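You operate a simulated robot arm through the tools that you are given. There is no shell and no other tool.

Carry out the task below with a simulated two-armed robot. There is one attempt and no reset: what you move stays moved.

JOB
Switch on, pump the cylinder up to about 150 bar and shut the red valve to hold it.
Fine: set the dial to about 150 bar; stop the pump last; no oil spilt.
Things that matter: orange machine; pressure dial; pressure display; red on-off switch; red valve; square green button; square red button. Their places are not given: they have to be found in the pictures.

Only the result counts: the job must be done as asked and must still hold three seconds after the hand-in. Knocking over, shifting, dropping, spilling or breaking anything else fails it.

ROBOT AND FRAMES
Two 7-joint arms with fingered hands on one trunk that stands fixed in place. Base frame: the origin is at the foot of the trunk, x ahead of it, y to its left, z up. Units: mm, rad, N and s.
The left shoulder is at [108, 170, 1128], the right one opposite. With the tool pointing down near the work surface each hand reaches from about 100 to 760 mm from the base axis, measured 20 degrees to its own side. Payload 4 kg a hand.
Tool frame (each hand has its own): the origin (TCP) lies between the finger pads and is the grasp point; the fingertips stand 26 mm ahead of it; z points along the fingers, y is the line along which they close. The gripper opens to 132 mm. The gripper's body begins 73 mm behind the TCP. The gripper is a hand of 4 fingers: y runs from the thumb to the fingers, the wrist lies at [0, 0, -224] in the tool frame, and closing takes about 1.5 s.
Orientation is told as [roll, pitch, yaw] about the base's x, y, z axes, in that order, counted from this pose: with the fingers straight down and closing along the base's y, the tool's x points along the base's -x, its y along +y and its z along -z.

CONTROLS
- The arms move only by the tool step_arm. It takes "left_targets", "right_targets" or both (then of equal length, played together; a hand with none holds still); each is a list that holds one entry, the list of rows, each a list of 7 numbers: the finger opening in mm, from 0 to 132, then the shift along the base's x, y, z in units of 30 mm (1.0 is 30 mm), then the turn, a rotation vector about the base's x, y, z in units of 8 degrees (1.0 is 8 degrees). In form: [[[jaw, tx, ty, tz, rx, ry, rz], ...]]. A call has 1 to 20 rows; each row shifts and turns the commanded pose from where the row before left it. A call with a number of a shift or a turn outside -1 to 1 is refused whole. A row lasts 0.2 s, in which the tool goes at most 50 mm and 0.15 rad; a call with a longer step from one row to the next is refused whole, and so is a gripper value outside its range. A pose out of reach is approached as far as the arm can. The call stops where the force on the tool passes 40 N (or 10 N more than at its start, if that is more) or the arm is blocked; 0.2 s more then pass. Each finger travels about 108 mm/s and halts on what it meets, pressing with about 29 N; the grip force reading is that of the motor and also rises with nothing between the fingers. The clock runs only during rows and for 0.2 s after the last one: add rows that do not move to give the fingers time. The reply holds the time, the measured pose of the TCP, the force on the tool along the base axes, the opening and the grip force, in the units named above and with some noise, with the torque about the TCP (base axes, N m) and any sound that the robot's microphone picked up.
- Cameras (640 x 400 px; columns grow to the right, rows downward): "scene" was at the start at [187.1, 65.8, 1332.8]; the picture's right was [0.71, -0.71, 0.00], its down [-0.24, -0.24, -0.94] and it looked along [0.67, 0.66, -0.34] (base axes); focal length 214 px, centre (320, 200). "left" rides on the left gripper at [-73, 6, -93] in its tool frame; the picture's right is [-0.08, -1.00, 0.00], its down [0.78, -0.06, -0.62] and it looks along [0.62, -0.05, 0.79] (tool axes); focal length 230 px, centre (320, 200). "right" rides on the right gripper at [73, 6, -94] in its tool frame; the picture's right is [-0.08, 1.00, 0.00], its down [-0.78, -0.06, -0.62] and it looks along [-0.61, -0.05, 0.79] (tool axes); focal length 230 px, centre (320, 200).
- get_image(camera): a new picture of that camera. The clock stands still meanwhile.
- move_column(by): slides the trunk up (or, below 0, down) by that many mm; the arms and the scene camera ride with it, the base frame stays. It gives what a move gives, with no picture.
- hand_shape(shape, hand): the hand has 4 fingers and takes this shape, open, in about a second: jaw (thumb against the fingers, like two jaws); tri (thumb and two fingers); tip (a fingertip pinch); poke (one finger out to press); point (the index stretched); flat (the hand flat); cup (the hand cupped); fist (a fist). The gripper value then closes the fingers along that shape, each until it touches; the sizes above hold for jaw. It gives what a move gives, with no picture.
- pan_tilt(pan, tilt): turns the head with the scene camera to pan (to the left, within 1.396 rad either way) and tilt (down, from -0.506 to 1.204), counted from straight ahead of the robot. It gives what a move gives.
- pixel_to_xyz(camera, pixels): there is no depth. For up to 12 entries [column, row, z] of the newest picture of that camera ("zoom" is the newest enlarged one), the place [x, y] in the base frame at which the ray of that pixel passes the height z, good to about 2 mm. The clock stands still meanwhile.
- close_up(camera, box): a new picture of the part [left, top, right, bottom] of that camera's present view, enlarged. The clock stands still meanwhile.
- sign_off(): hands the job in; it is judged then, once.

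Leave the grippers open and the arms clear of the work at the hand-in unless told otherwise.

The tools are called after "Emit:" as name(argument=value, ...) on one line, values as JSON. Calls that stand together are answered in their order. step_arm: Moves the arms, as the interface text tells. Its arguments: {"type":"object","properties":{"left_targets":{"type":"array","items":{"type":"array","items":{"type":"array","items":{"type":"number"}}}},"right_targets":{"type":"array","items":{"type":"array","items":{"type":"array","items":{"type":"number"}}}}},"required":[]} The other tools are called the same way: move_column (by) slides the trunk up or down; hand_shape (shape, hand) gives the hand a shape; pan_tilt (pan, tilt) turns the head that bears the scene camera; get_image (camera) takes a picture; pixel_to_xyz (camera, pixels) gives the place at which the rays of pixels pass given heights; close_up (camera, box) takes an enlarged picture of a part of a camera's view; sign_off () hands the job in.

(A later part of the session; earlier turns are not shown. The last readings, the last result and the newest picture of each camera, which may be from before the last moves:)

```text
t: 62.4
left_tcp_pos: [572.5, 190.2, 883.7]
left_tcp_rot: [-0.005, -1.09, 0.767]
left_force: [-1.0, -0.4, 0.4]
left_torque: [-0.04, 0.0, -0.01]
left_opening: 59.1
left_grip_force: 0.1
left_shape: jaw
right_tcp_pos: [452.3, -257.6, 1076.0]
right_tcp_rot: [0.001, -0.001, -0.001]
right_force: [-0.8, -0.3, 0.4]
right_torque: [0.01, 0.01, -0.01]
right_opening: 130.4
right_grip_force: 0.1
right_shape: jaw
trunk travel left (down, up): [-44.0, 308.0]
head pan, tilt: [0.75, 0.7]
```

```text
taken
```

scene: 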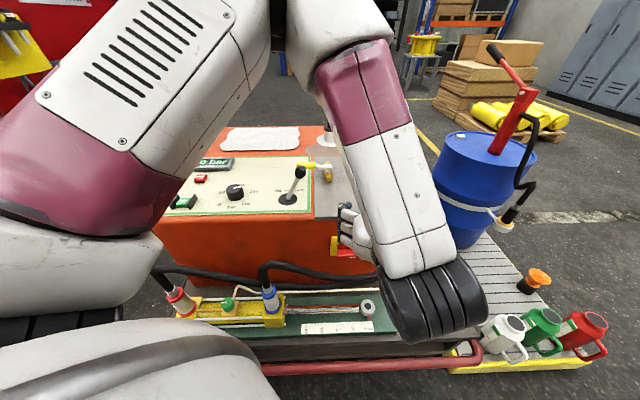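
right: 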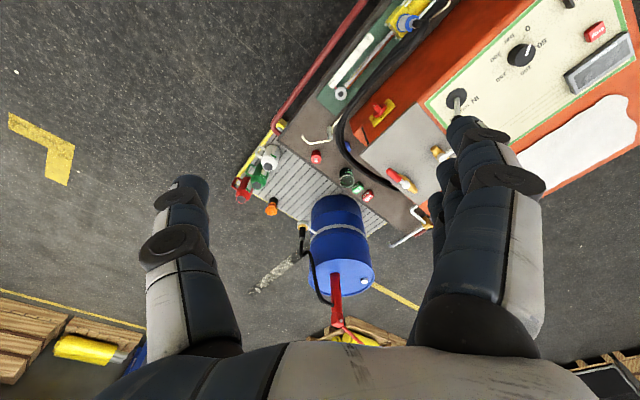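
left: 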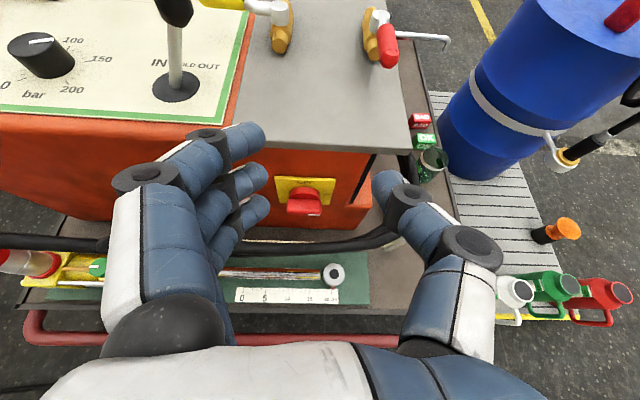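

Switch blade is horizontal (ON). From here I also take a zoom of the red valve (340-468, 0-80) and rays for triangulation with the earlier left view.

Emit:
close_up(camera="left", box=[330, 0, 458, 80])

Emit:
pixel_to_xyz(camera="left", pixels=[[379, 14, 800], [379, 14, 840], [388, 62, 800], [388, 62, 840]])

Emit:
close_up(camera="left", box=[240, 160, 368, 240])

```text
5.00 times, centred on (394, 40) of left
```

zoom: 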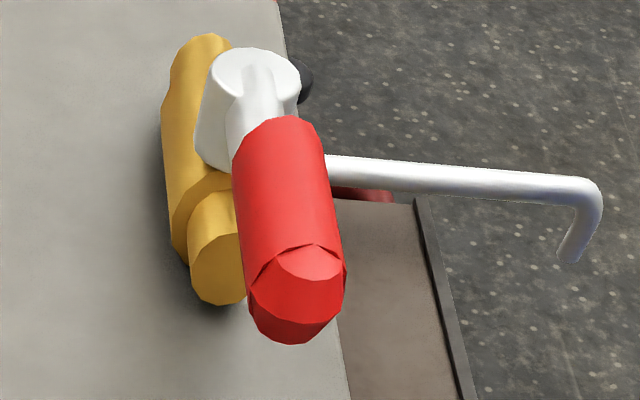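

```text
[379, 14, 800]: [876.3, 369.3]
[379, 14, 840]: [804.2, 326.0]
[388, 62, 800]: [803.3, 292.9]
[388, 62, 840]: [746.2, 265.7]
```

```text
5.00 times, centred on (304, 200) of left
```

zoom: 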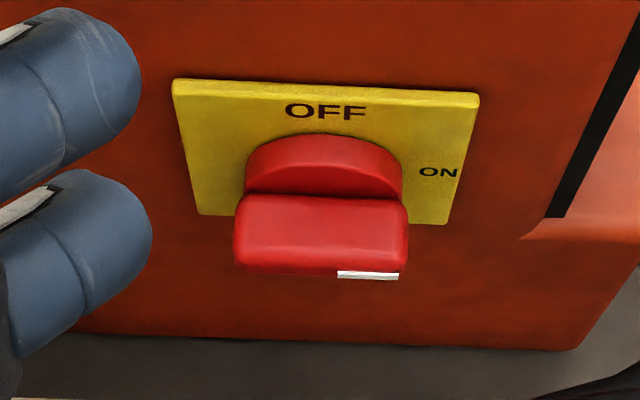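

Switch confirmed ON. Red valve: pivot ≈ (842,350), top z≈818, handle tip ≈ (793,287,808). Next: shape the left hand to "poke" for pressing the buttons, and look at where the finger is.

Emit:
hand_shape(hand="left", shape="poke")

Emit:
get_image(camera="left")

Emit:
get_image(camera="scene")

```text
t: 63.3
left_tcp_pos: [571.8, 191.0, 884.3]
left_tcp_rot: [-0.004, -1.088, 0.767]
left_force: [0.1, 0.0, 0.0]
left_torque: [0.0, -0.03, 0.0]
left_opening: 0.0
left_grip_force: 0.0
left_shape: poke
right_tcp_pos: [452.1, -257.0, 1076.1]
right_tcp_rot: [0.0, 0.0, 0.0]
right_force: [0.1, 0.7, -0.6]
right_torque: [-0.01, 0.0, -0.02]
right_opening: 130.1
right_grip_force: 0.0
right_shape: jaw
trunk travel left (down, up): [-44.0, 308.0]
head pan, tilt: [0.75, 0.7]
```

```text
taken
```

left: 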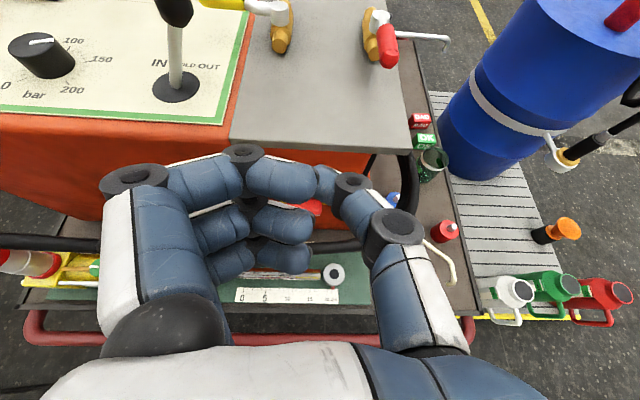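

```text
taken
```

scene: 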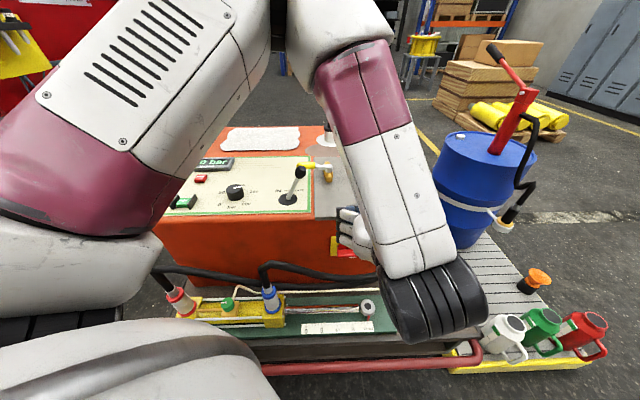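

The shape reads as opening 0. I command the opening to 132 in this shape and see which finger extends.

Emit:
step_arm(left_targets=[[[132, 0, 0, 0, 0, 0, 0], [132, 0, 0, 0, 0, 0, 0], [132, 0, 0, 0, 0, 0, 0], [132, 0, 0, 0, 0, 0, 0], [132, 0, 0, 0, 0, 0, 0]]])

Emit:
get_image(camera="left")

```text
t: 64.5
left_tcp_pos: [572.8, 190.5, 883.4]
left_tcp_rot: [-0.003, -1.089, 0.767]
left_force: [0.3, -0.2, -0.1]
left_torque: [-0.02, -0.01, -0.02]
left_opening: 0.0
left_grip_force: 0.0
left_shape: poke
right_tcp_pos: [452.0, -259.0, 1075.1]
right_tcp_rot: [0.0, 0.002, -0.001]
right_force: [-0.3, -0.1, 0.1]
right_torque: [0.01, 0.03, -0.02]
right_opening: 130.2
right_grip_force: 0.2
right_shape: jaw
trunk travel left (down, up): [-44.0, 308.0]
head pan, tilt: [0.75, 0.7]
```

```text
taken
```

left: 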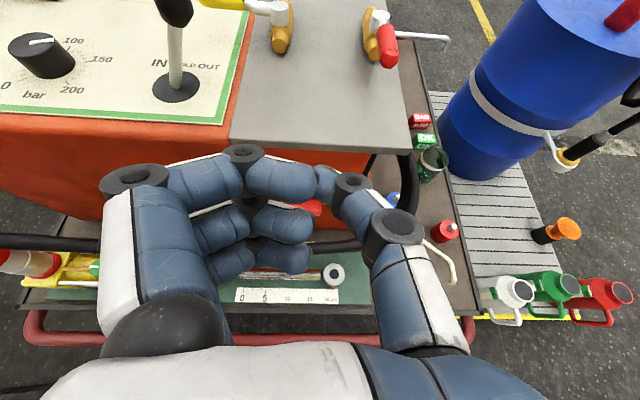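

"Poke" folds the fingers together without a clearly stretched finger. I try "point" instead.

Emit:
hand_shape(hand="left", shape="point")

Emit:
step_arm(left_targets=[[[0, 0, 0, 0, 0, 0, 0], [0, 0, 0, 0, 0, 0, 0], [0, 0, 0, 0, 0, 0, 0]]])

Emit:
get_image(camera="left")

```text
t: 65.4
left_tcp_pos: [571.7, 190.3, 883.3]
left_tcp_rot: [-0.003, -1.089, 0.768]
left_force: [-0.3, 0.1, 0.1]
left_torque: [0.02, -0.02, 0.01]
left_opening: 126.4
left_grip_force: 0.0
left_shape: point
right_tcp_pos: [452.6, -258.0, 1074.6]
right_tcp_rot: [-0.001, -0.001, 0.001]
right_force: [0.0, -0.4, -0.6]
right_torque: [0.01, 0.03, -0.03]
right_opening: 130.2
right_grip_force: 0.0
right_shape: jaw
trunk travel left (down, up): [-44.0, 308.0]
head pan, tilt: [0.75, 0.7]
```

```text
t: 66.2
left_tcp_pos: [571.3, 190.4, 882.8]
left_tcp_rot: [-0.004, -1.088, 0.768]
left_force: [-0.2, -0.5, -0.3]
left_torque: [-0.02, -0.01, 0.01]
left_opening: 126.2
left_grip_force: 0.1
left_shape: point
right_tcp_pos: [453.2, -257.6, 1075.6]
right_tcp_rot: [0.0, 0.001, 0.0]
right_force: [0.1, 0.2, -0.5]
right_torque: [0.0, -0.01, 0.01]
right_opening: 130.3
right_grip_force: 0.1
right_shape: jaw
trunk travel left (down, up): [-44.0, 308.0]
head pan, tilt: [0.75, 0.7]
```

```text
taken
```

left: 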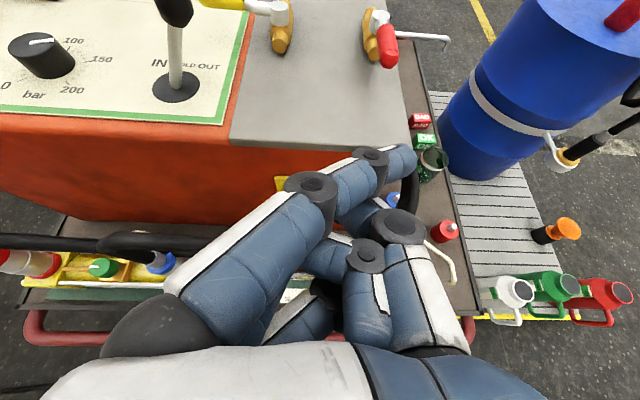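

The index now leans over to the thumb side. I command 132 (open) in this shape to see whether the index straightens.

Emit:
step_arm(left_targets=[[[132, 0, 0, 0, 0, 0, 0], [132, 0, 0, 0, 0, 0, 0], [132, 0, 0, 0, 0, 0, 0], [132, 0, 0, 0, 0, 0, 0], [132, 0, 0, 0, 0, 0, 0]]])

Emit:
get_image(camera="left")

```text
t: 67.4
left_tcp_pos: [572.3, 190.5, 882.4]
left_tcp_rot: [-0.005, -1.089, 0.768]
left_force: [0.1, -0.1, 1.0]
left_torque: [-0.01, 0.02, 0.02]
left_opening: 126.1
left_grip_force: 0.1
left_shape: point
right_tcp_pos: [452.8, -257.9, 1077.4]
right_tcp_rot: [0.002, 0.001, 0.002]
right_force: [-0.3, -0.7, -0.7]
right_torque: [0.03, -0.03, 0.01]
right_opening: 130.2
right_grip_force: 0.1
right_shape: jaw
trunk travel left (down, up): [-44.0, 308.0]
head pan, tilt: [0.75, 0.7]
```

```text
taken
```

left: 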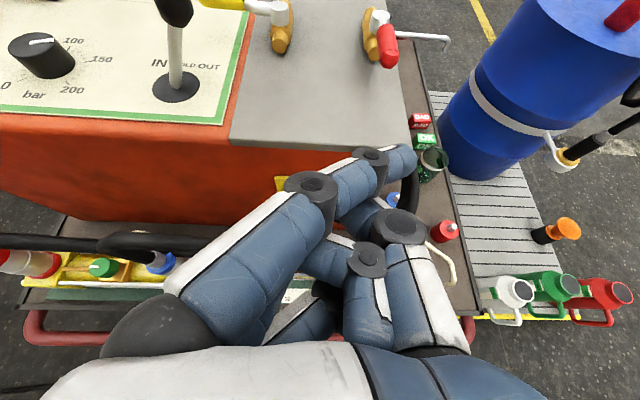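

The index may be jammed across the thumb. I go back to "jaw" open, then to "point" from the open state.

Emit:
hand_shape(hand="left", shape="jaw")

Emit:
step_arm(left_targets=[[[132, 0, 0, 0, 0, 0, 0], [132, 0, 0, 0, 0, 0, 0], [132, 0, 0, 0, 0, 0, 0], [132, 0, 0, 0, 0, 0, 0], [132, 0, 0, 0, 0, 0, 0]]])

Emit:
hand_shape(hand="left", shape="poke")

Emit:
get_image(camera="left")

```text
t: 68.3
left_tcp_pos: [572.8, 191.3, 883.9]
left_tcp_rot: [-0.003, -1.091, 0.769]
left_force: [0.0, 0.0, 1.4]
left_torque: [0.01, -0.02, 0.0]
left_opening: 131.8
left_grip_force: 0.1
left_shape: jaw
right_tcp_pos: [452.2, -257.7, 1076.7]
right_tcp_rot: [0.0, -0.002, -0.001]
right_force: [0.6, -0.3, -0.4]
right_torque: [0.02, 0.01, -0.01]
right_opening: 129.9
right_grip_force: 0.0
right_shape: jaw
trunk travel left (down, up): [-44.0, 308.0]
head pan, tilt: [0.75, 0.7]
```

```text
t: 69.5
left_tcp_pos: [572.0, 189.8, 883.2]
left_tcp_rot: [-0.005, -1.089, 0.768]
left_force: [0.4, 0.0, -0.4]
left_torque: [-0.02, 0.01, 0.02]
left_opening: 132.1
left_grip_force: 0.0
left_shape: jaw
right_tcp_pos: [451.5, -259.0, 1076.1]
right_tcp_rot: [0.0, 0.001, -0.001]
right_force: [0.0, -0.2, -0.2]
right_torque: [-0.01, 0.02, -0.01]
right_opening: 130.3
right_grip_force: 0.0
right_shape: jaw
trunk travel left (down, up): [-44.0, 308.0]
head pan, tilt: [0.75, 0.7]
```

```text
t: 70.4
left_tcp_pos: [572.8, 190.7, 883.9]
left_tcp_rot: [-0.003, -1.09, 0.768]
left_force: [0.6, -0.4, 0.3]
left_torque: [-0.01, -0.02, -0.01]
left_opening: 0.1
left_grip_force: 0.1
left_shape: poke
right_tcp_pos: [452.7, -258.1, 1076.0]
right_tcp_rot: [-0.001, 0.001, 0.0]
right_force: [0.2, -0.4, -0.2]
right_torque: [0.01, 0.01, -0.02]
right_opening: 130.3
right_grip_force: 0.0
right_shape: jaw
trunk travel left (down, up): [-44.0, 308.0]
head pan, tilt: [0.75, 0.7]
```

```text
taken
```

left: 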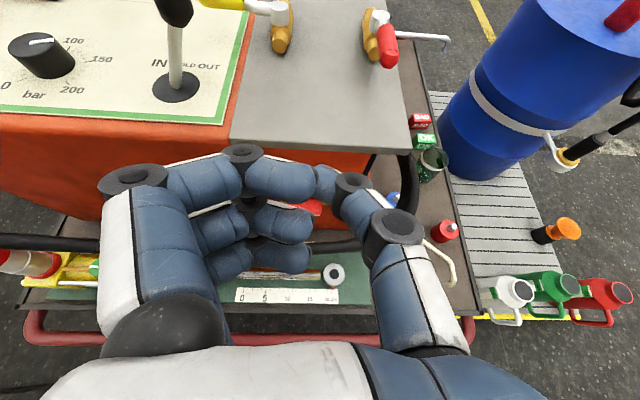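

"Poke" leads with a knuckle, which is hard to aim. I try "tip" (fingertip pinch) closed, which may give a slender pointed tip.

Emit:
hand_shape(hand="left", shape="tip")

Emit:
step_arm(left_targets=[[[0, 0, 0, 0, 0, 0, 0], [0, 0, 0, 0, 0, 0, 0], [0, 0, 0, 0, 0, 0, 0], [0, 0, 0, 0, 0, 0, 0], [0, 0, 0, 0, 0, 0, 0], [0, 0, 0, 0, 0, 0, 0], [0, 0, 0, 0, 0, 0, 0]]])

Emit:
get_image(camera="left")

```text
t: 71.3
left_tcp_pos: [572.9, 190.4, 884.7]
left_tcp_rot: [-0.003, -1.089, 0.768]
left_force: [1.2, -0.2, -0.1]
left_torque: [0.01, 0.0, -0.03]
left_opening: 132.0
left_grip_force: 0.1
left_shape: tip
right_tcp_pos: [452.6, -258.1, 1076.8]
right_tcp_rot: [-0.001, 0.001, 0.001]
right_force: [-0.4, -1.1, 0.5]
right_torque: [0.02, 0.06, -0.01]
right_opening: 130.4
right_grip_force: 0.1
right_shape: jaw
trunk travel left (down, up): [-44.0, 308.0]
head pan, tilt: [0.75, 0.7]
```

```text
t: 72.9
left_tcp_pos: [572.3, 189.8, 883.0]
left_tcp_rot: [-0.004, -1.088, 0.769]
left_force: [0.1, -0.7, -0.4]
left_torque: [0.0, -0.01, 0.0]
left_opening: 0.0
left_grip_force: 29.0
left_shape: tip
right_tcp_pos: [452.3, -257.9, 1076.0]
right_tcp_rot: [0.0, 0.0, 0.001]
right_force: [0.2, -0.4, 0.0]
right_torque: [0.03, -0.01, 0.0]
right_opening: 130.1
right_grip_force: 0.1
right_shape: jaw
trunk travel left (down, up): [-44.0, 308.0]
head pan, tilt: [0.75, 0.7]
```

```text
taken
```

left: 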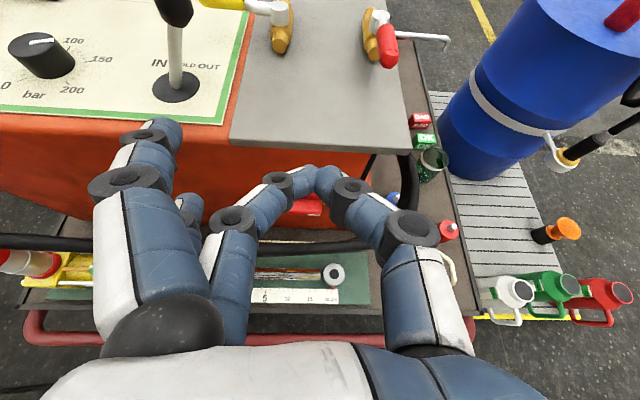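

In "tip" the index stays straight and would lead. Plain "jaw" closed gives the fingertips together; I go to that.

Emit:
hand_shape(hand="left", shape="jaw")

Emit:
step_arm(left_targets=[[[0, 0, 0, 0, 0, 0, 0], [0, 0, 0, 0, 0, 0, 0], [0, 0, 0, 0, 0, 0, 0], [0, 0, 0, 0, 0, 0, 0], [0, 0, 0, 0, 0, 0, 0], [0, 0, 0, 0, 0, 0, 0], [0, 0, 0, 0, 0, 0, 0]]])

Emit:
get_image(camera="left")

```text
t: 73.8
left_tcp_pos: [573.7, 190.3, 883.2]
left_tcp_rot: [-0.003, -1.091, 0.77]
left_force: [0.4, 0.6, 0.1]
left_torque: [0.05, 0.01, 0.0]
left_opening: 132.2
left_grip_force: 0.1
left_shape: jaw
right_tcp_pos: [452.1, -258.4, 1076.3]
right_tcp_rot: [0.0, 0.0, 0.0]
right_force: [-0.8, -0.3, -0.2]
right_torque: [0.03, 0.01, 0.0]
right_opening: 130.2
right_grip_force: 0.0
right_shape: jaw
trunk travel left (down, up): [-44.0, 308.0]
head pan, tilt: [0.75, 0.7]
```

```text
t: 75.4
left_tcp_pos: [572.2, 190.3, 883.4]
left_tcp_rot: [-0.004, -1.09, 0.769]
left_force: [-0.1, 0.3, -0.3]
left_torque: [0.01, 0.0, 0.01]
left_opening: 0.1
left_grip_force: 29.2
left_shape: jaw
right_tcp_pos: [453.6, -257.5, 1075.9]
right_tcp_rot: [0.001, 0.0, 0.0]
right_force: [-0.1, 0.5, 0.2]
right_torque: [-0.02, 0.02, 0.0]
right_opening: 130.1
right_grip_force: 0.0
right_shape: jaw
trunk travel left (down, up): [-44.0, 308.0]
head pan, tilt: [0.75, 0.7]
```

```text
taken
```

left: 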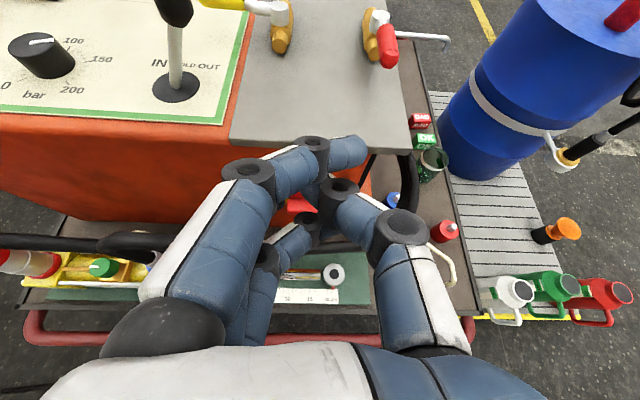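

Plan for pressing: use the open jaw's thumb as a single finger (thumb leading, hand tilted 45°, thumb plane parallel to the START guards). I raise the hand, rotate it 90° about its own axis and start moving left toward START.

Emit:
step_arm(left_targets=[[[132, 0, 0, 0.9, 0.637, 0.616, -0.463], [132, 0, 0, 0.9, 0.637, 0.616, -0.463], [132, -0.1, 0.2, 0.9, 0.637, 0.616, -0.463], [132, -0.3, 0.8, 0, 0.637, 0.616, -0.463], [132, -0.37, 0.98, 0, 0.637, 0.616, -0.463], [132, -0.37, 0.98, 0, 0.637, 0.616, -0.463], [132, -0.37, 0.98, 0, 0.637, 0.616, -0.463], [132, -0.37, 0.98, 0, 0.637, 0.616, -0.463], [132, -0.37, 0.98, 0, 0.637, 0.616, -0.463], [132, -0.37, 0.98, 0, 0.637, 0.616, -0.463], [132, -0.37, 0.98, 0, 0.637, 0.616, -0.463], [132, 0, 0, 0, 0, 0, 0]]])

Emit:
get_image(camera="left")

Emit:
get_image(camera="scene")

```text
t: 78.0
left_tcp_pos: [577.1, 404.7, 988.3]
left_tcp_rot: [1.084, -0.031, -0.784]
left_force: [0.3, 0.2, -1.1]
left_torque: [0.02, -0.01, -0.03]
left_opening: 131.6
left_grip_force: 0.0
left_shape: jaw
left hand out of reach, approached as far as the arm can: row 6, 7, 8, 9, 10, 11
right_tcp_pos: [451.9, -257.5, 1075.9]
right_tcp_rot: [0.001, -0.001, 0.0]
right_force: [0.2, 0.3, -0.9]
right_torque: [0.0, -0.01, 0.01]
right_opening: 130.4
right_grip_force: 0.0
right_shape: jaw
trunk travel left (down, up): [-44.0, 308.0]
head pan, tilt: [0.75, 0.7]
```

```text
taken
```

left: 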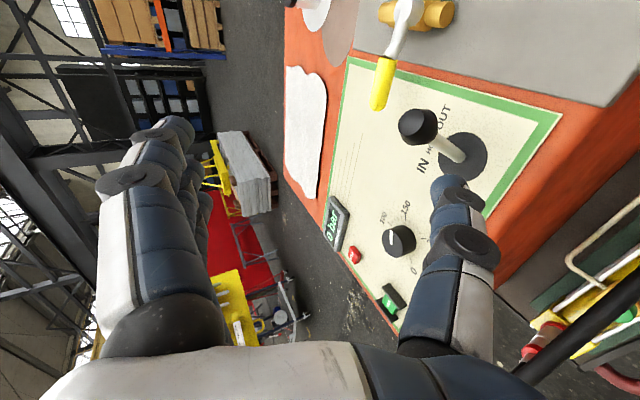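

```text
taken
```

scene: 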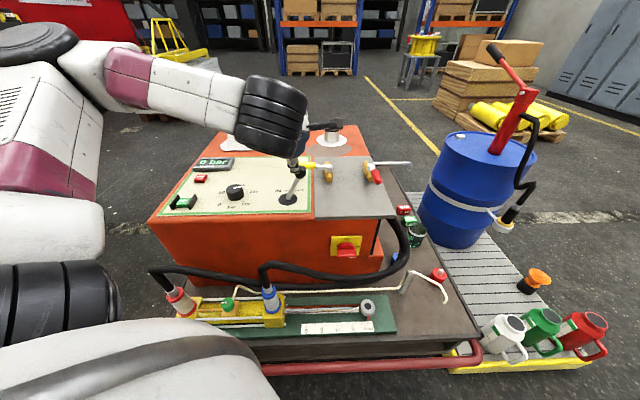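

Orientation is reached, but part of the translation was out of reach in that posture. I reduce the tilt to ~45° and check the pose.

Emit:
step_arm(left_targets=[[[132, 0, 0, 0, -0.72, 0.72, 0], [132, 0, 0, 0, -0.72, 0.72, 0], [132, 0, 0, 0, 0, 0, 0]]])

```text
t: 78.8
left_tcp_pos: [576.2, 404.1, 987.9]
left_tcp_rot: [0.8, -0.029, -0.78]
left_force: [0.1, 0.1, 0.8]
left_torque: [-0.04, -0.02, 0.0]
left_opening: 132.0
left_grip_force: 0.1
left_shape: jaw
right_tcp_pos: [452.2, -257.7, 1076.7]
right_tcp_rot: [0.001, -0.001, 0.0]
right_force: [-0.6, 0.2, 0.0]
right_torque: [-0.06, -0.03, 0.02]
right_opening: 130.1
right_grip_force: 0.1
right_shape: jaw
trunk travel left (down, up): [-44.0, 308.0]
head pan, tilt: [0.75, 0.7]
```

Now at (576,404,988) with 46° tilt. I move left/back over START: 10 rows by (−19,+28) mm.

Emit:
step_arm(left_targets=[[[132, -0.63, 0.95, 0, 0, 0, 0], [132, -0.63, 0.95, 0, 0, 0, 0], [132, -0.63, 0.95, 0, 0, 0, 0], [132, -0.63, 0.95, 0, 0, 0, 0], [132, -0.63, 0.95, 0, 0, 0, 0], [132, -0.63, 0.95, 0, 0, 0, 0], [132, -0.63, 0.95, 0, 0, 0, 0], [132, -0.63, 0.95, 0, 0, 0, 0], [132, -0.63, 0.95, 0, 0, 0, 0], [132, -0.63, 0.95, 0, 0, 0, 0], [132, 0, 0, 0, 0, 0, 0]]])

Emit:
get_image(camera="left")

Emit:
get_image(camera="scene")

```text
t: 81.2
left_tcp_pos: [387.1, 689.1, 988.1]
left_tcp_rot: [0.801, -0.03, -0.775]
left_force: [0.6, -0.5, 0.1]
left_torque: [-0.02, 0.05, 0.04]
left_opening: 132.1
left_grip_force: 0.0
left_shape: jaw
right_tcp_pos: [452.4, -258.2, 1075.8]
right_tcp_rot: [0.0, 0.001, 0.0]
right_force: [0.3, 0.7, 0.1]
right_torque: [0.03, -0.02, -0.01]
right_opening: 130.2
right_grip_force: 0.2
right_shape: jaw
trunk travel left (down, up): [-44.0, 308.0]
head pan, tilt: [0.75, 0.7]
```

```text
taken
```

left: 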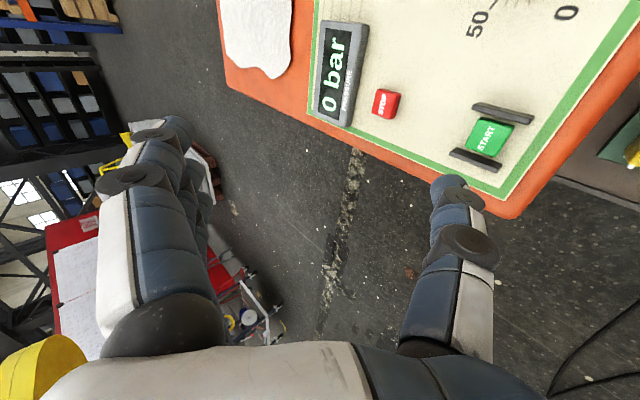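

```text
taken
```

scene: 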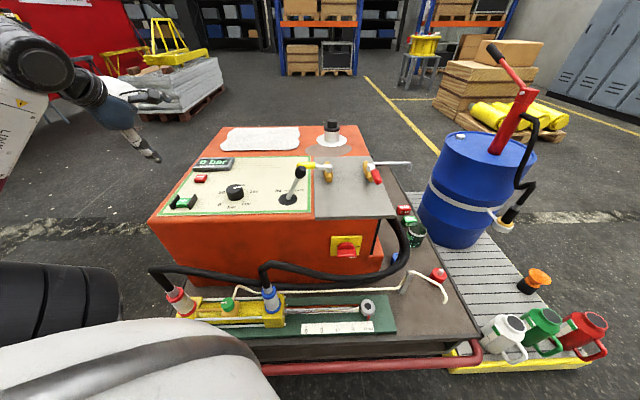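

Excellent view: START (489,137) with guards, STOP (386,103), display "0 bar". Zoom and rays.

Emit:
close_up(camera="left", box=[360, 70, 552, 190])

Emit:
pixel_to_xyz(camera="left", pixels=[[488, 134, 770], [488, 134, 780], [488, 134, 790], [384, 100, 770], [384, 100, 780], [384, 100, 790]])

```text
3.33 times, centred on (456, 130) of left
```

zoom: 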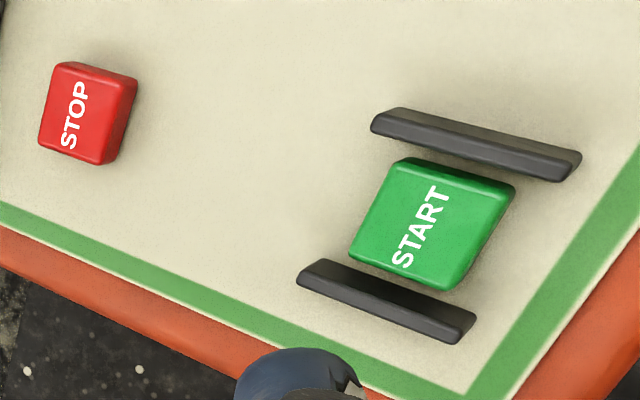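

```text
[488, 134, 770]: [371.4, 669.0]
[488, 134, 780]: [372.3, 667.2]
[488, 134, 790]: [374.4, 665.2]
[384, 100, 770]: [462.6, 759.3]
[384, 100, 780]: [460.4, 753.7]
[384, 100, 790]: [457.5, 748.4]
```

START centre ≈ (370,668,779); the thumb tip is computed to be right above it (≈(367,666,917)). I shift +4 mm in x and y and go down 118 mm, then look.

Emit:
step_arm(left_targets=[[[132, 0.1, 0.08, -1, 0, 0, 0], [132, 0, 0, -1, 0, 0, 0], [132, 0, 0, -1, 0, 0, 0], [132, 0, 0, -0.93, 0, 0, 0], [132, 0, 0, 0, 0, 0, 0]]])

Emit:
get_image(camera="left")

Emit:
close_up(camera="scene", box=[110, 130, 270, 230])

```text
t: 82.4
left_tcp_pos: [390.4, 692.2, 870.5]
left_tcp_rot: [0.8, -0.031, -0.778]
left_force: [-0.7, 0.2, 0.5]
left_torque: [-0.01, 0.03, -0.02]
left_opening: 132.2
left_grip_force: 0.0
left_shape: jaw
right_tcp_pos: [452.4, -257.4, 1076.5]
right_tcp_rot: [0.001, 0.001, -0.001]
right_force: [0.6, 0.9, 0.3]
right_torque: [-0.01, 0.02, 0.01]
right_opening: 130.5
right_grip_force: 0.0
right_shape: jaw
trunk travel left (down, up): [-44.0, 308.0]
head pan, tilt: [0.75, 0.7]
```

```text
taken
```

left: 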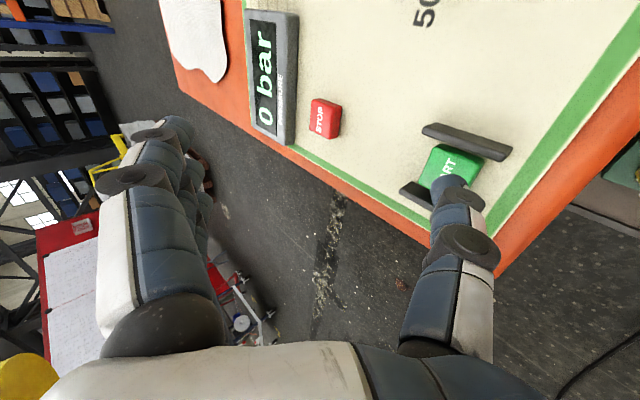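

```text
4.00 times, centred on (190, 180) of scene
```

zoom: 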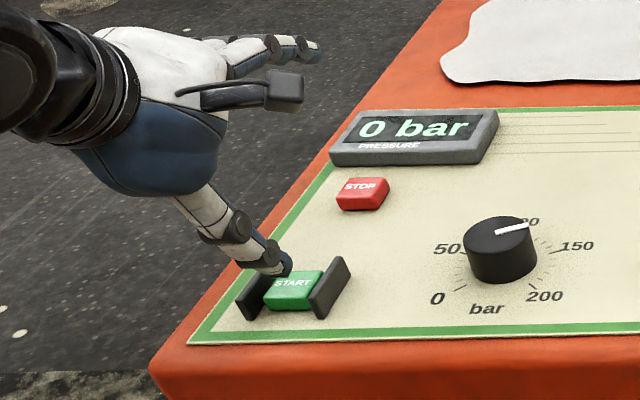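

The thumb hovers right above START. I press down in 4 mm steps until the force or sound tells the button is pressed.

Emit:
step_arm(left_targets=[[[132, 0, 0, -0.2, 0, 0, 0], [132, 0, 0, -0.2, 0, 0, 0], [132, 0, 0, -0.13, 0, 0, 0], [132, 0, 0, -0.1, 0, 0, 0]]])

Emit:
close_up(camera="scene", box=[110, 130, 270, 230])

```text
t: 83.4
left_tcp_pos: [389.7, 692.2, 851.8]
left_tcp_rot: [0.802, -0.03, -0.777]
left_force: [-0.1, 0.4, 2.6]
left_torque: [0.0, 0.11, -0.08]
left_opening: 131.9
left_grip_force: 0.2
left_shape: jaw
right_tcp_pos: [452.5, -257.9, 1075.3]
right_tcp_rot: [-0.001, 0.001, 0.0]
right_force: [-0.1, -0.5, 0.1]
right_torque: [-0.02, -0.03, 0.03]
right_opening: 130.1
right_grip_force: 0.2
right_shape: jaw
trunk travel left (down, up): [-44.0, 308.0]
head pan, tilt: [0.75, 0.7]
heard: click
```

```text
4.00 times, centred on (190, 180) of scene
```

zoom: 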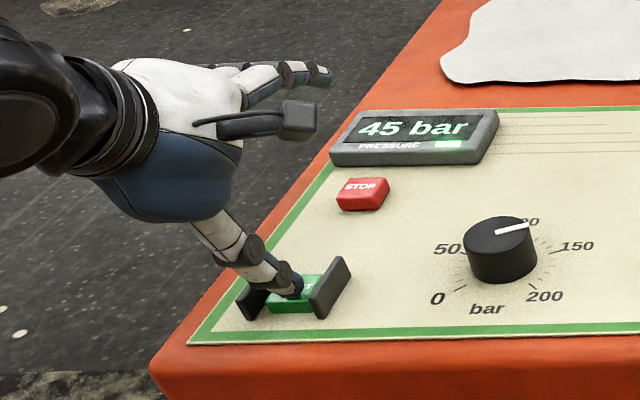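

Click heard; the display already reads 45 bar. I lift the thumb off and watch the pressure.

Emit:
step_arm(left_targets=[[[132, 0, 0, 0.5, 0, 0, 0], [132, 0, 0, 1, 0, 0, 0], [132, 0, 0, 1, 0, 0, 0]]])

Emit:
close_up(camera="scene", box=[110, 130, 270, 230])

Emit:
get_image(camera="scene")

```text
t: 84.2
left_tcp_pos: [390.2, 690.8, 926.6]
left_tcp_rot: [0.801, -0.03, -0.779]
left_force: [0.1, 0.3, 0.1]
left_torque: [0.01, 0.0, -0.02]
left_opening: 131.8
left_grip_force: 0.0
left_shape: jaw
right_tcp_pos: [452.3, -258.3, 1075.5]
right_tcp_rot: [0.0, 0.001, 0.001]
right_force: [0.3, 0.2, -0.6]
right_torque: [-0.02, -0.01, -0.02]
right_opening: 130.2
right_grip_force: 0.1
right_shape: jaw
trunk travel left (down, up): [-44.0, 308.0]
head pan, tilt: [0.75, 0.7]
```

```text
4.00 times, centred on (190, 180) of scene
```

zoom: 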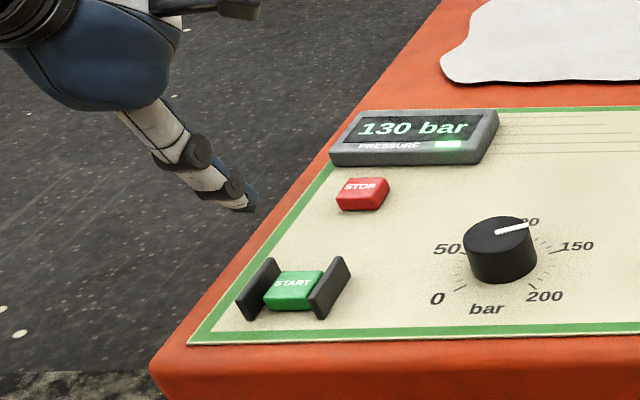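

```text
taken
```

scene: 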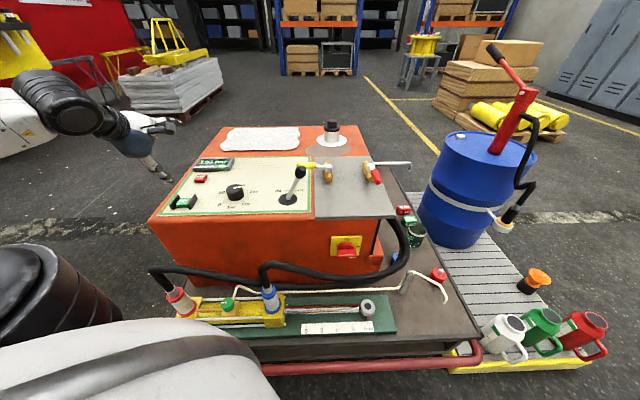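

130 bar and rising toward the dial limit. Next is the red valve. I look at what is around it (drum, silver bar) with a zoom and rays before approaching with the hand.

Emit:
close_up(camera="scene", box=[300, 120, 460, 220])

Emit:
pixel_to_xyz(camera="scene", pixels=[[442, 160, 700], [442, 160, 800], [442, 160, 900], [432, 222, 100], [432, 222, 200], [410, 163, 600], [410, 163, 760]])

```text
4.00 times, centred on (380, 170) of scene
```

zoom: 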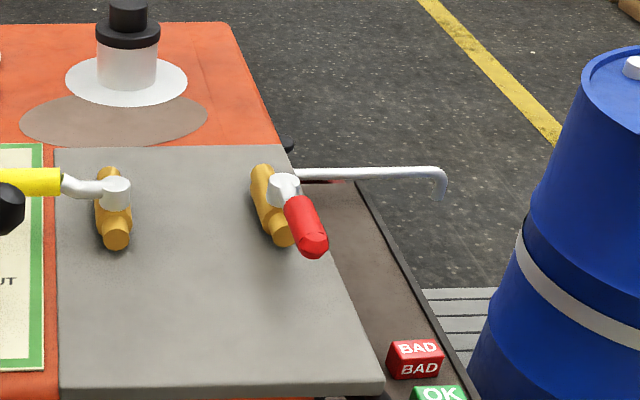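

```text
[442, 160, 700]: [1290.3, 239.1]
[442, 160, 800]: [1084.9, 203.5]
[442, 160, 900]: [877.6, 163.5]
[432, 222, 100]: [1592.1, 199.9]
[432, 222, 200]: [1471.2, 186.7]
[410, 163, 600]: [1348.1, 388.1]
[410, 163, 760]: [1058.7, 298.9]
```

The drum (x>1085) and the silver spout (behind the valve, ~220 mm away) are out of the way; I must not touch the yellow valve. I rotate the left hand back to its natural orientation while lifting and moving toward the right side.

Emit:
step_arm(left_targets=[[[100, 0.1, -0.2, 0.8, -0.51, -0.49, 0.69], [80, 0.2, -0.4, 0.8, -0.51, -0.49, 0.69], [60, 0.3, -0.5, 0.8, -0.51, -0.49, 0.69], [40, 0.5, -0.7, 0.5, -0.51, -0.49, 0.69], [20, 0.6, -0.9, 0.3, -0.51, -0.49, 0.69], [12, 0.65, -0.95, 0, -0.51, -0.49, 0.69], [12, 0.65, -0.95, 0, -0.51, -0.49, 0.69], [12, 0.65, -0.95, 0, -0.51, -0.49, 0.69], [12, 0.65, -0.95, 0, -0.51, -0.49, 0.69], [12, 0.65, -0.95, 0, -0.51, -0.49, 0.69], [12, 0.65, -0.95, 0, -0.51, -0.49, 0.69], [12, 0, 0, 0, 0, 0, 0]]])

Emit:
get_image(camera="left")

Emit:
get_image(camera="scene")

```text
t: 86.8
left_tcp_pos: [559.0, 440.1, 1021.5]
left_tcp_rot: [0.014, -0.8, 0.749]
left_force: [0.5, 0.4, -0.7]
left_torque: [0.0, -0.03, 0.0]
left_opening: 12.6
left_grip_force: 0.0
left_shape: jaw
right_tcp_pos: [452.8, -258.2, 1074.8]
right_tcp_rot: [0.001, 0.0, 0.001]
right_force: [-0.1, -0.1, -0.3]
right_torque: [-0.03, 0.03, 0.02]
right_opening: 130.2
right_grip_force: 0.1
right_shape: jaw
trunk travel left (down, up): [-44.0, 308.0]
head pan, tilt: [0.75, 0.7]
```

```text
taken
```

left: 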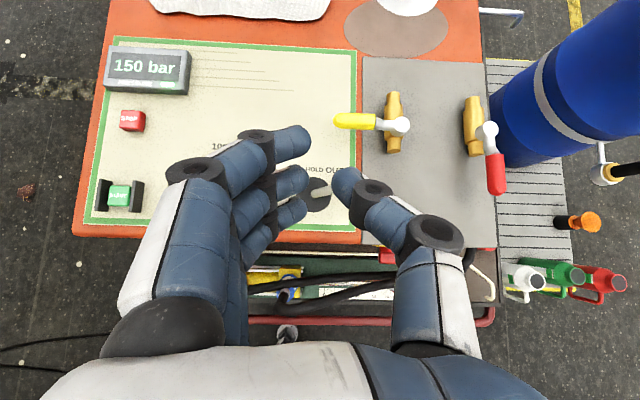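

```text
taken
```

scene: 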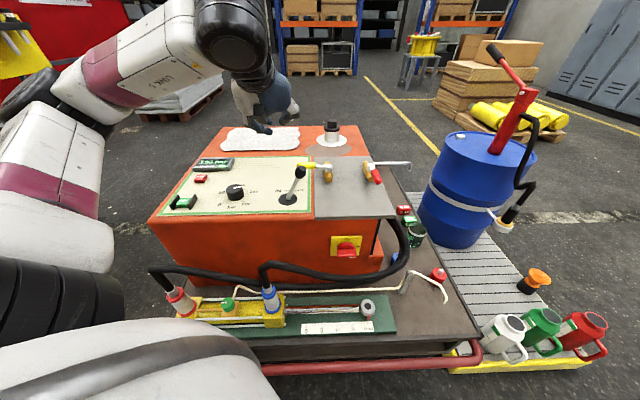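

The display reads 150 bar, holding at the dial limit. The hand's camera looks straight down; I zoom on the valves and take rays.

Emit:
close_up(camera="left", box=[380, 75, 540, 205])

Emit:
pixel_to_xyz(camera="left", pixels=[[489, 130, 800], [489, 130, 820], [496, 190, 800], [496, 190, 820], [400, 126, 820], [495, 245, 765], [485, 60, 765]])

```text
3.08 times, centred on (460, 140) of left
```

zoom: 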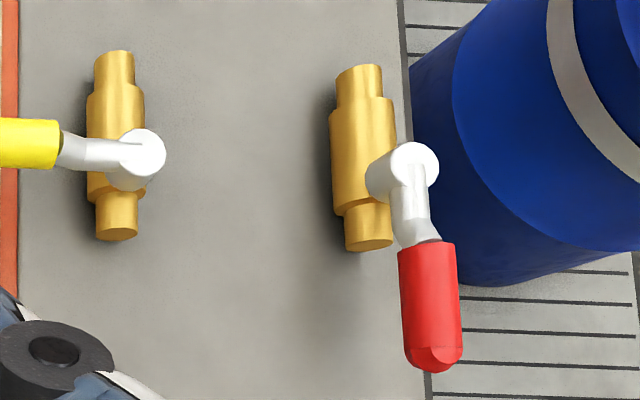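

```text
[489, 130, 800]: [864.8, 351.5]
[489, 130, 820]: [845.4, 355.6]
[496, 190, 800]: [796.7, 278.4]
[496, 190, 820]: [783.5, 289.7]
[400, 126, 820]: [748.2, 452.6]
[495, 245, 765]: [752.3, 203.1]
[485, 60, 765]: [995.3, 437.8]
```

Valve pivot ≈ (844,352), i.e. machine coords u=348, v=846; handle points toward the robot, tip at v≈763. Plan: put the nearly closed fingers on the right of the handle and push it left then forward (clockwise, 90°), keeping clear of the yellow valve. First I move high to (774,202,1021).

Emit:
step_arm(left_targets=[[[12, 0.89, -0.99, 0, 0, 0, 0], [12, 0.89, -0.99, 0, 0, 0, 0], [12, 0.89, -0.99, 0, 0, 0, 0], [12, 0.89, -0.99, 0, 0, 0, 0], [12, 0.89, -0.99, 0, 0, 0, 0], [12, 0.89, -0.99, 0, 0, 0, 0], [12, 0.89, -0.99, 0, 0, 0, 0], [12, 0.89, -0.99, 0, 0, 0, 0], [12, 0, 0, 0, 0, 0, 0]]])

Emit:
get_image(camera="left")

Emit:
get_image(camera="scene")

```text
t: 88.8
left_tcp_pos: [772.1, 201.0, 1023.6]
left_tcp_rot: [0.016, -0.798, 0.748]
left_force: [-0.3, -0.5, -0.4]
left_torque: [0.03, 0.04, -0.03]
left_opening: 12.5
left_grip_force: 0.1
left_shape: jaw
right_tcp_pos: [452.4, -258.4, 1076.4]
right_tcp_rot: [0.001, 0.0, 0.0]
right_force: [-0.6, -0.3, 0.1]
right_torque: [0.04, -0.01, 0.03]
right_opening: 130.3
right_grip_force: 0.1
right_shape: jaw
trunk travel left (down, up): [-44.0, 308.0]
head pan, tilt: [0.75, 0.7]
```

```text
taken
```

left: 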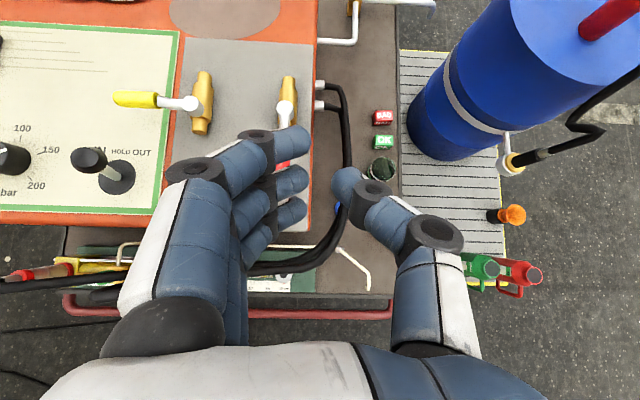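

```text
taken
```

scene: 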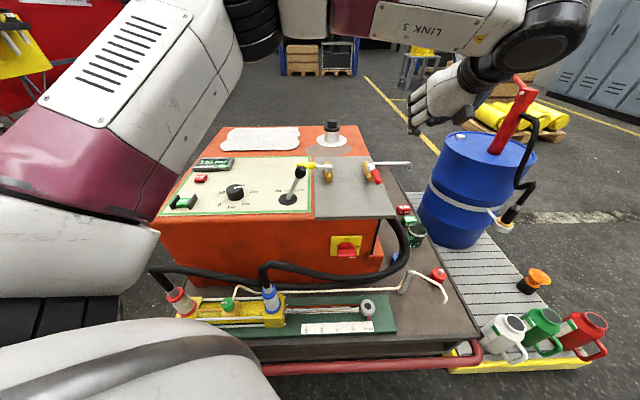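

All good. I descend 190 mm at this place (in front-right of the handle), to z≈832, and look.

Emit:
step_arm(left_targets=[[[12, 0, 0, -0.98, 0, 0, 0], [12, 0, 0, -0.98, 0, 0, 0], [12, 0, 0, -0.98, 0, 0, 0], [12, 0, 0, -0.98, 0, 0, 0], [12, 0, 0, -0.98, 0, 0, 0], [12, 0, 0, -0.98, 0, 0, 0], [12, 0, 0, -0.5, 0, 0, 0], [12, 0, 0, 0, 0, 0, 0]]])

Emit:
get_image(camera="left")

Emit:
get_image(camera="scene")

```text
t: 90.6
left_tcp_pos: [773.3, 201.3, 830.9]
left_tcp_rot: [0.016, -0.796, 0.746]
left_force: [0.6, -0.5, -0.2]
left_torque: [-0.04, 0.01, 0.0]
left_opening: 12.4
left_grip_force: 0.1
left_shape: jaw
right_tcp_pos: [453.5, -257.4, 1076.1]
right_tcp_rot: [0.0, 0.001, 0.0]
right_force: [-0.3, 0.7, 0.2]
right_torque: [0.01, -0.01, 0.01]
right_opening: 130.3
right_grip_force: 0.0
right_shape: jaw
trunk travel left (down, up): [-44.0, 308.0]
head pan, tilt: [0.75, 0.7]
```

```text
taken
```

left: 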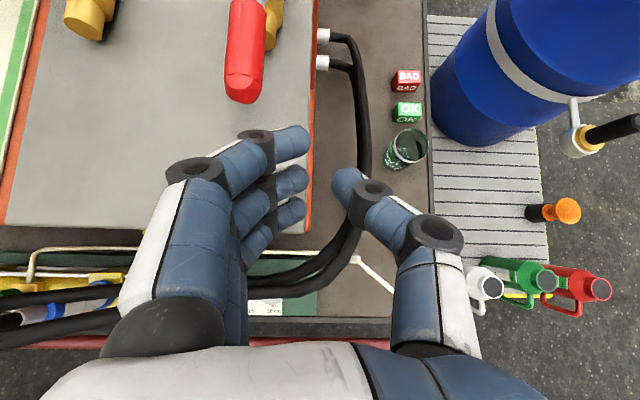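

```text
taken
```

scene: 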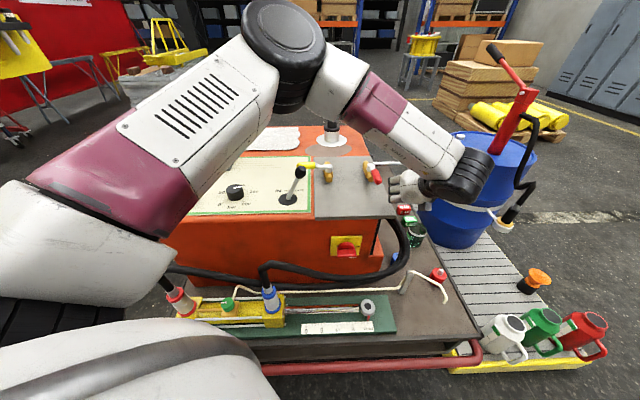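

The handle's tip is visible at (243,90). I check its position with rays, as well as the handle's right edge (265,60).

Emit:
pixel_to_xyz(camera="left", pixels=[[243, 90, 800], [243, 90, 810], [243, 90, 820], [266, 50, 810], [226, 50, 810], [308, 232, 760], [308, 232, 770]])

Emit:
close_up(camera="left", box=[180, 0, 372, 120])

```text
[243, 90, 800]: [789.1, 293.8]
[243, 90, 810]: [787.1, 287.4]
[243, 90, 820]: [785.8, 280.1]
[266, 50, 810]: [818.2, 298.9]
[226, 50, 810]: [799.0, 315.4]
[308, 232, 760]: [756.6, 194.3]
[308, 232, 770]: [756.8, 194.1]
```

```text
3.33 times, centred on (276, 60) of left
```

zoom: 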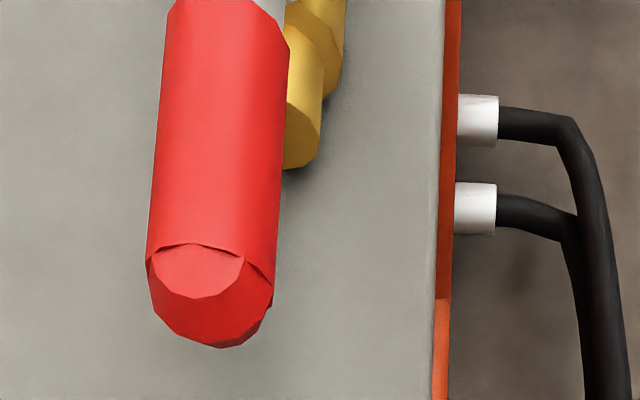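

Handle axis at u≈354.5 (right edge 367), directly above its pipe. I now go forward 77 mm along the handle's right side and down to z≈816.

Emit:
step_arm(left_targets=[[[12, 0.45, 0.46, -0.25, 0, 0, 0], [12, 0.45, 0.46, -0.25, 0, 0, 0], [12, 0.45, 0.46, 0, 0, 0, 0], [12, 0.45, 0.46, 0, 0, 0, 0], [12, 0, 0, 0, 0, 0, 0]]])

Emit:
get_image(camera="left")

Emit:
close_up(camera="scene", box=[300, 120, 460, 220])

```text
t: 91.8
left_tcp_pos: [826.2, 254.8, 818.0]
left_tcp_rot: [0.016, -0.799, 0.75]
left_force: [2.0, -9.2, 4.3]
left_torque: [0.19, 0.19, 0.24]
left_opening: 11.7
left_grip_force: 0.2
left_shape: jaw
right_tcp_pos: [451.7, -259.5, 1076.2]
right_tcp_rot: [0.001, 0.0, -0.001]
right_force: [-0.2, 0.5, -0.2]
right_torque: [0.0, 0.01, 0.0]
right_opening: 130.1
right_grip_force: 0.0
right_shape: jaw
trunk travel left (down, up): [-44.0, 308.0]
head pan, tilt: [0.75, 0.7]
```

```text
taken
```

left: 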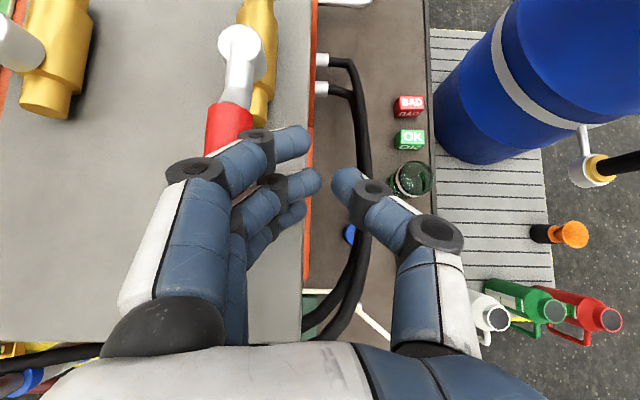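

```text
4.00 times, centred on (380, 170) of scene
```

zoom: 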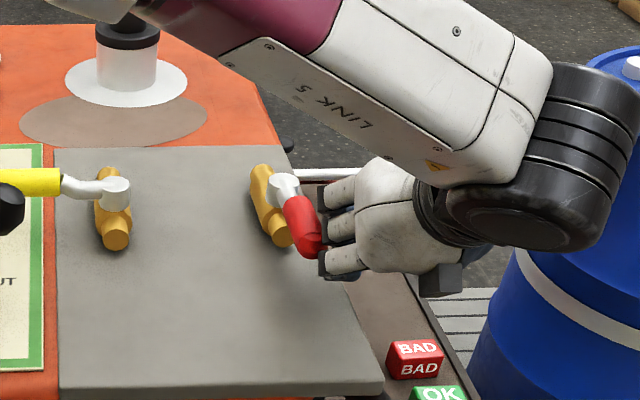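

The knuckles lightly touch the handle's right side (force ~8 N sideways), and the handle is visible at (230,115). I now push left (−x,+y) in 10-mm rows and watch.

Emit:
step_arm(left_targets=[[[12, -0.25, 0.25, 0, 0, 0, 0], [12, -0.25, 0.25, 0, 0, 0, 0], [12, -0.25, 0.25, 0, 0, 0, 0]]])

Emit:
get_image(camera="left")

Emit:
close_up(camera="scene", box=[300, 120, 460, 220])

```text
t: 92.4
left_tcp_pos: [815.6, 261.3, 820.1]
left_tcp_rot: [-0.006, -0.801, 0.744]
left_force: [10.4, -22.5, 7.6]
left_torque: [0.09, 0.16, 0.4]
left_opening: 10.1
left_grip_force: 0.0
left_shape: jaw
right_tcp_pos: [452.1, -259.5, 1075.1]
right_tcp_rot: [0.002, 0.0, 0.0]
right_force: [-0.1, 0.3, -0.4]
right_torque: [0.0, -0.03, 0.0]
right_opening: 130.2
right_grip_force: 0.0
right_shape: jaw
trunk travel left (down, up): [-44.0, 308.0]
head pan, tilt: [0.75, 0.7]
stopped in row 3 (left hand): the force on the tool passed its limit at 44 N (the readings are from after the stop); the commanded pose is now the measured one
```

```text
taken
```

left: 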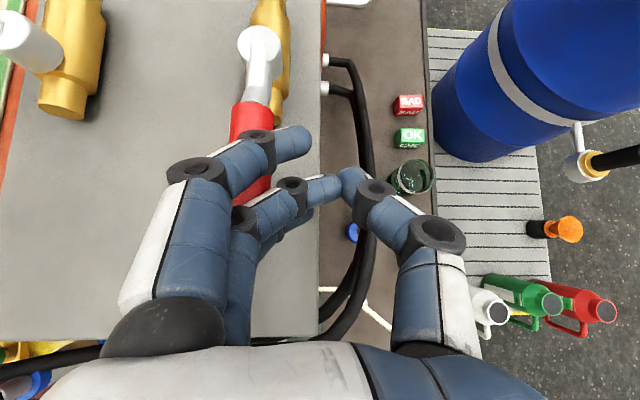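

```text
4.00 times, centred on (380, 170) of scene
```

zoom: 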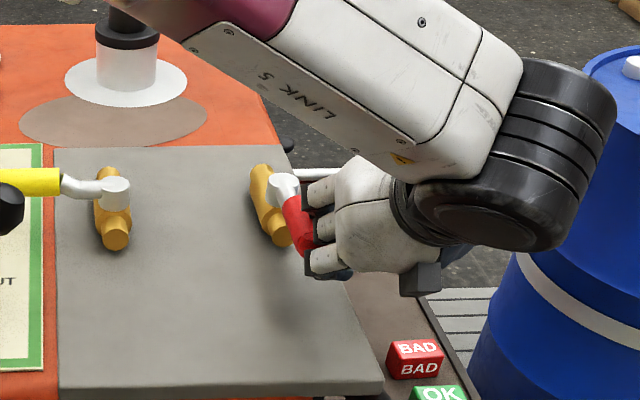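

The force rose to 44 N and the handle did not turn at all (its direction relative to the pivot is unchanged), so clockwise seems to be its stop. I back off to the right, then check the handle's direction.

Emit:
step_arm(left_targets=[[[12, 0.35, -0.35, 0, 0, 0, 0], [12, 0.35, -0.35, 0, 0, 0, 0], [12, 0.3, -0.3, 0, 0, 0, 0], [12, -0.5, -0.5, 0.5, 0, 0, 0], [12, -0.5, -0.5, 0.9, 0, 0, 0], [12, 0, 0, 0.9, 0, 0, 0], [12, 0, 0, 0, 0, 0, 0]]])

Emit:
get_image(camera="left")

Emit:
close_up(camera="scene", box=[300, 120, 460, 220])

```text
t: 94.0
left_tcp_pos: [815.7, 205.7, 888.1]
left_tcp_rot: [0.005, -0.8, 0.745]
left_force: [-0.4, -0.6, 0.5]
left_torque: [0.02, 0.01, 0.01]
left_opening: 12.1
left_grip_force: 0.1
left_shape: jaw
right_tcp_pos: [453.4, -257.6, 1075.4]
right_tcp_rot: [0.0, -0.001, 0.0]
right_force: [0.0, -0.1, -0.3]
right_torque: [-0.01, 0.01, -0.01]
right_opening: 130.5
right_grip_force: 0.1
right_shape: jaw
trunk travel left (down, up): [-44.0, 308.0]
head pan, tilt: [0.75, 0.7]
```

```text
taken
```

left: 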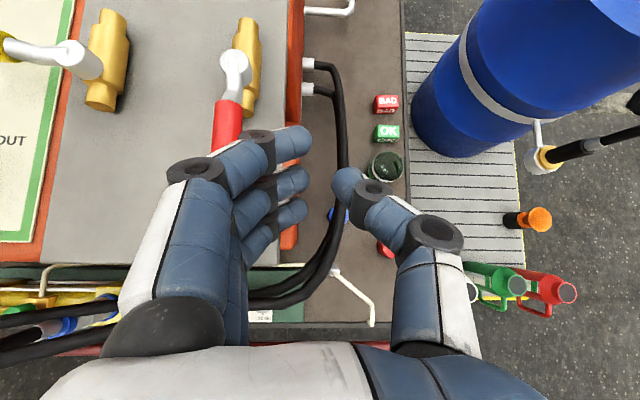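

```text
4.00 times, centred on (380, 170) of scene
```

zoom: 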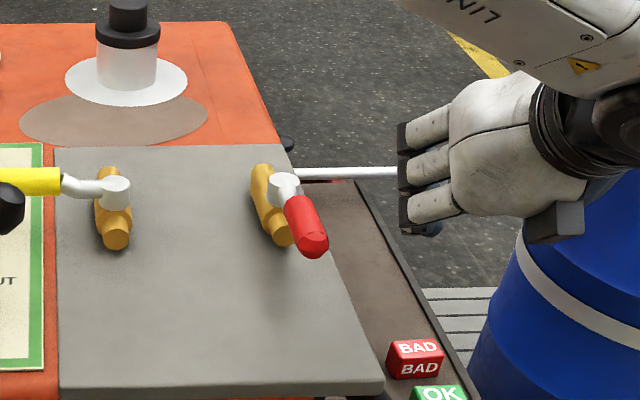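

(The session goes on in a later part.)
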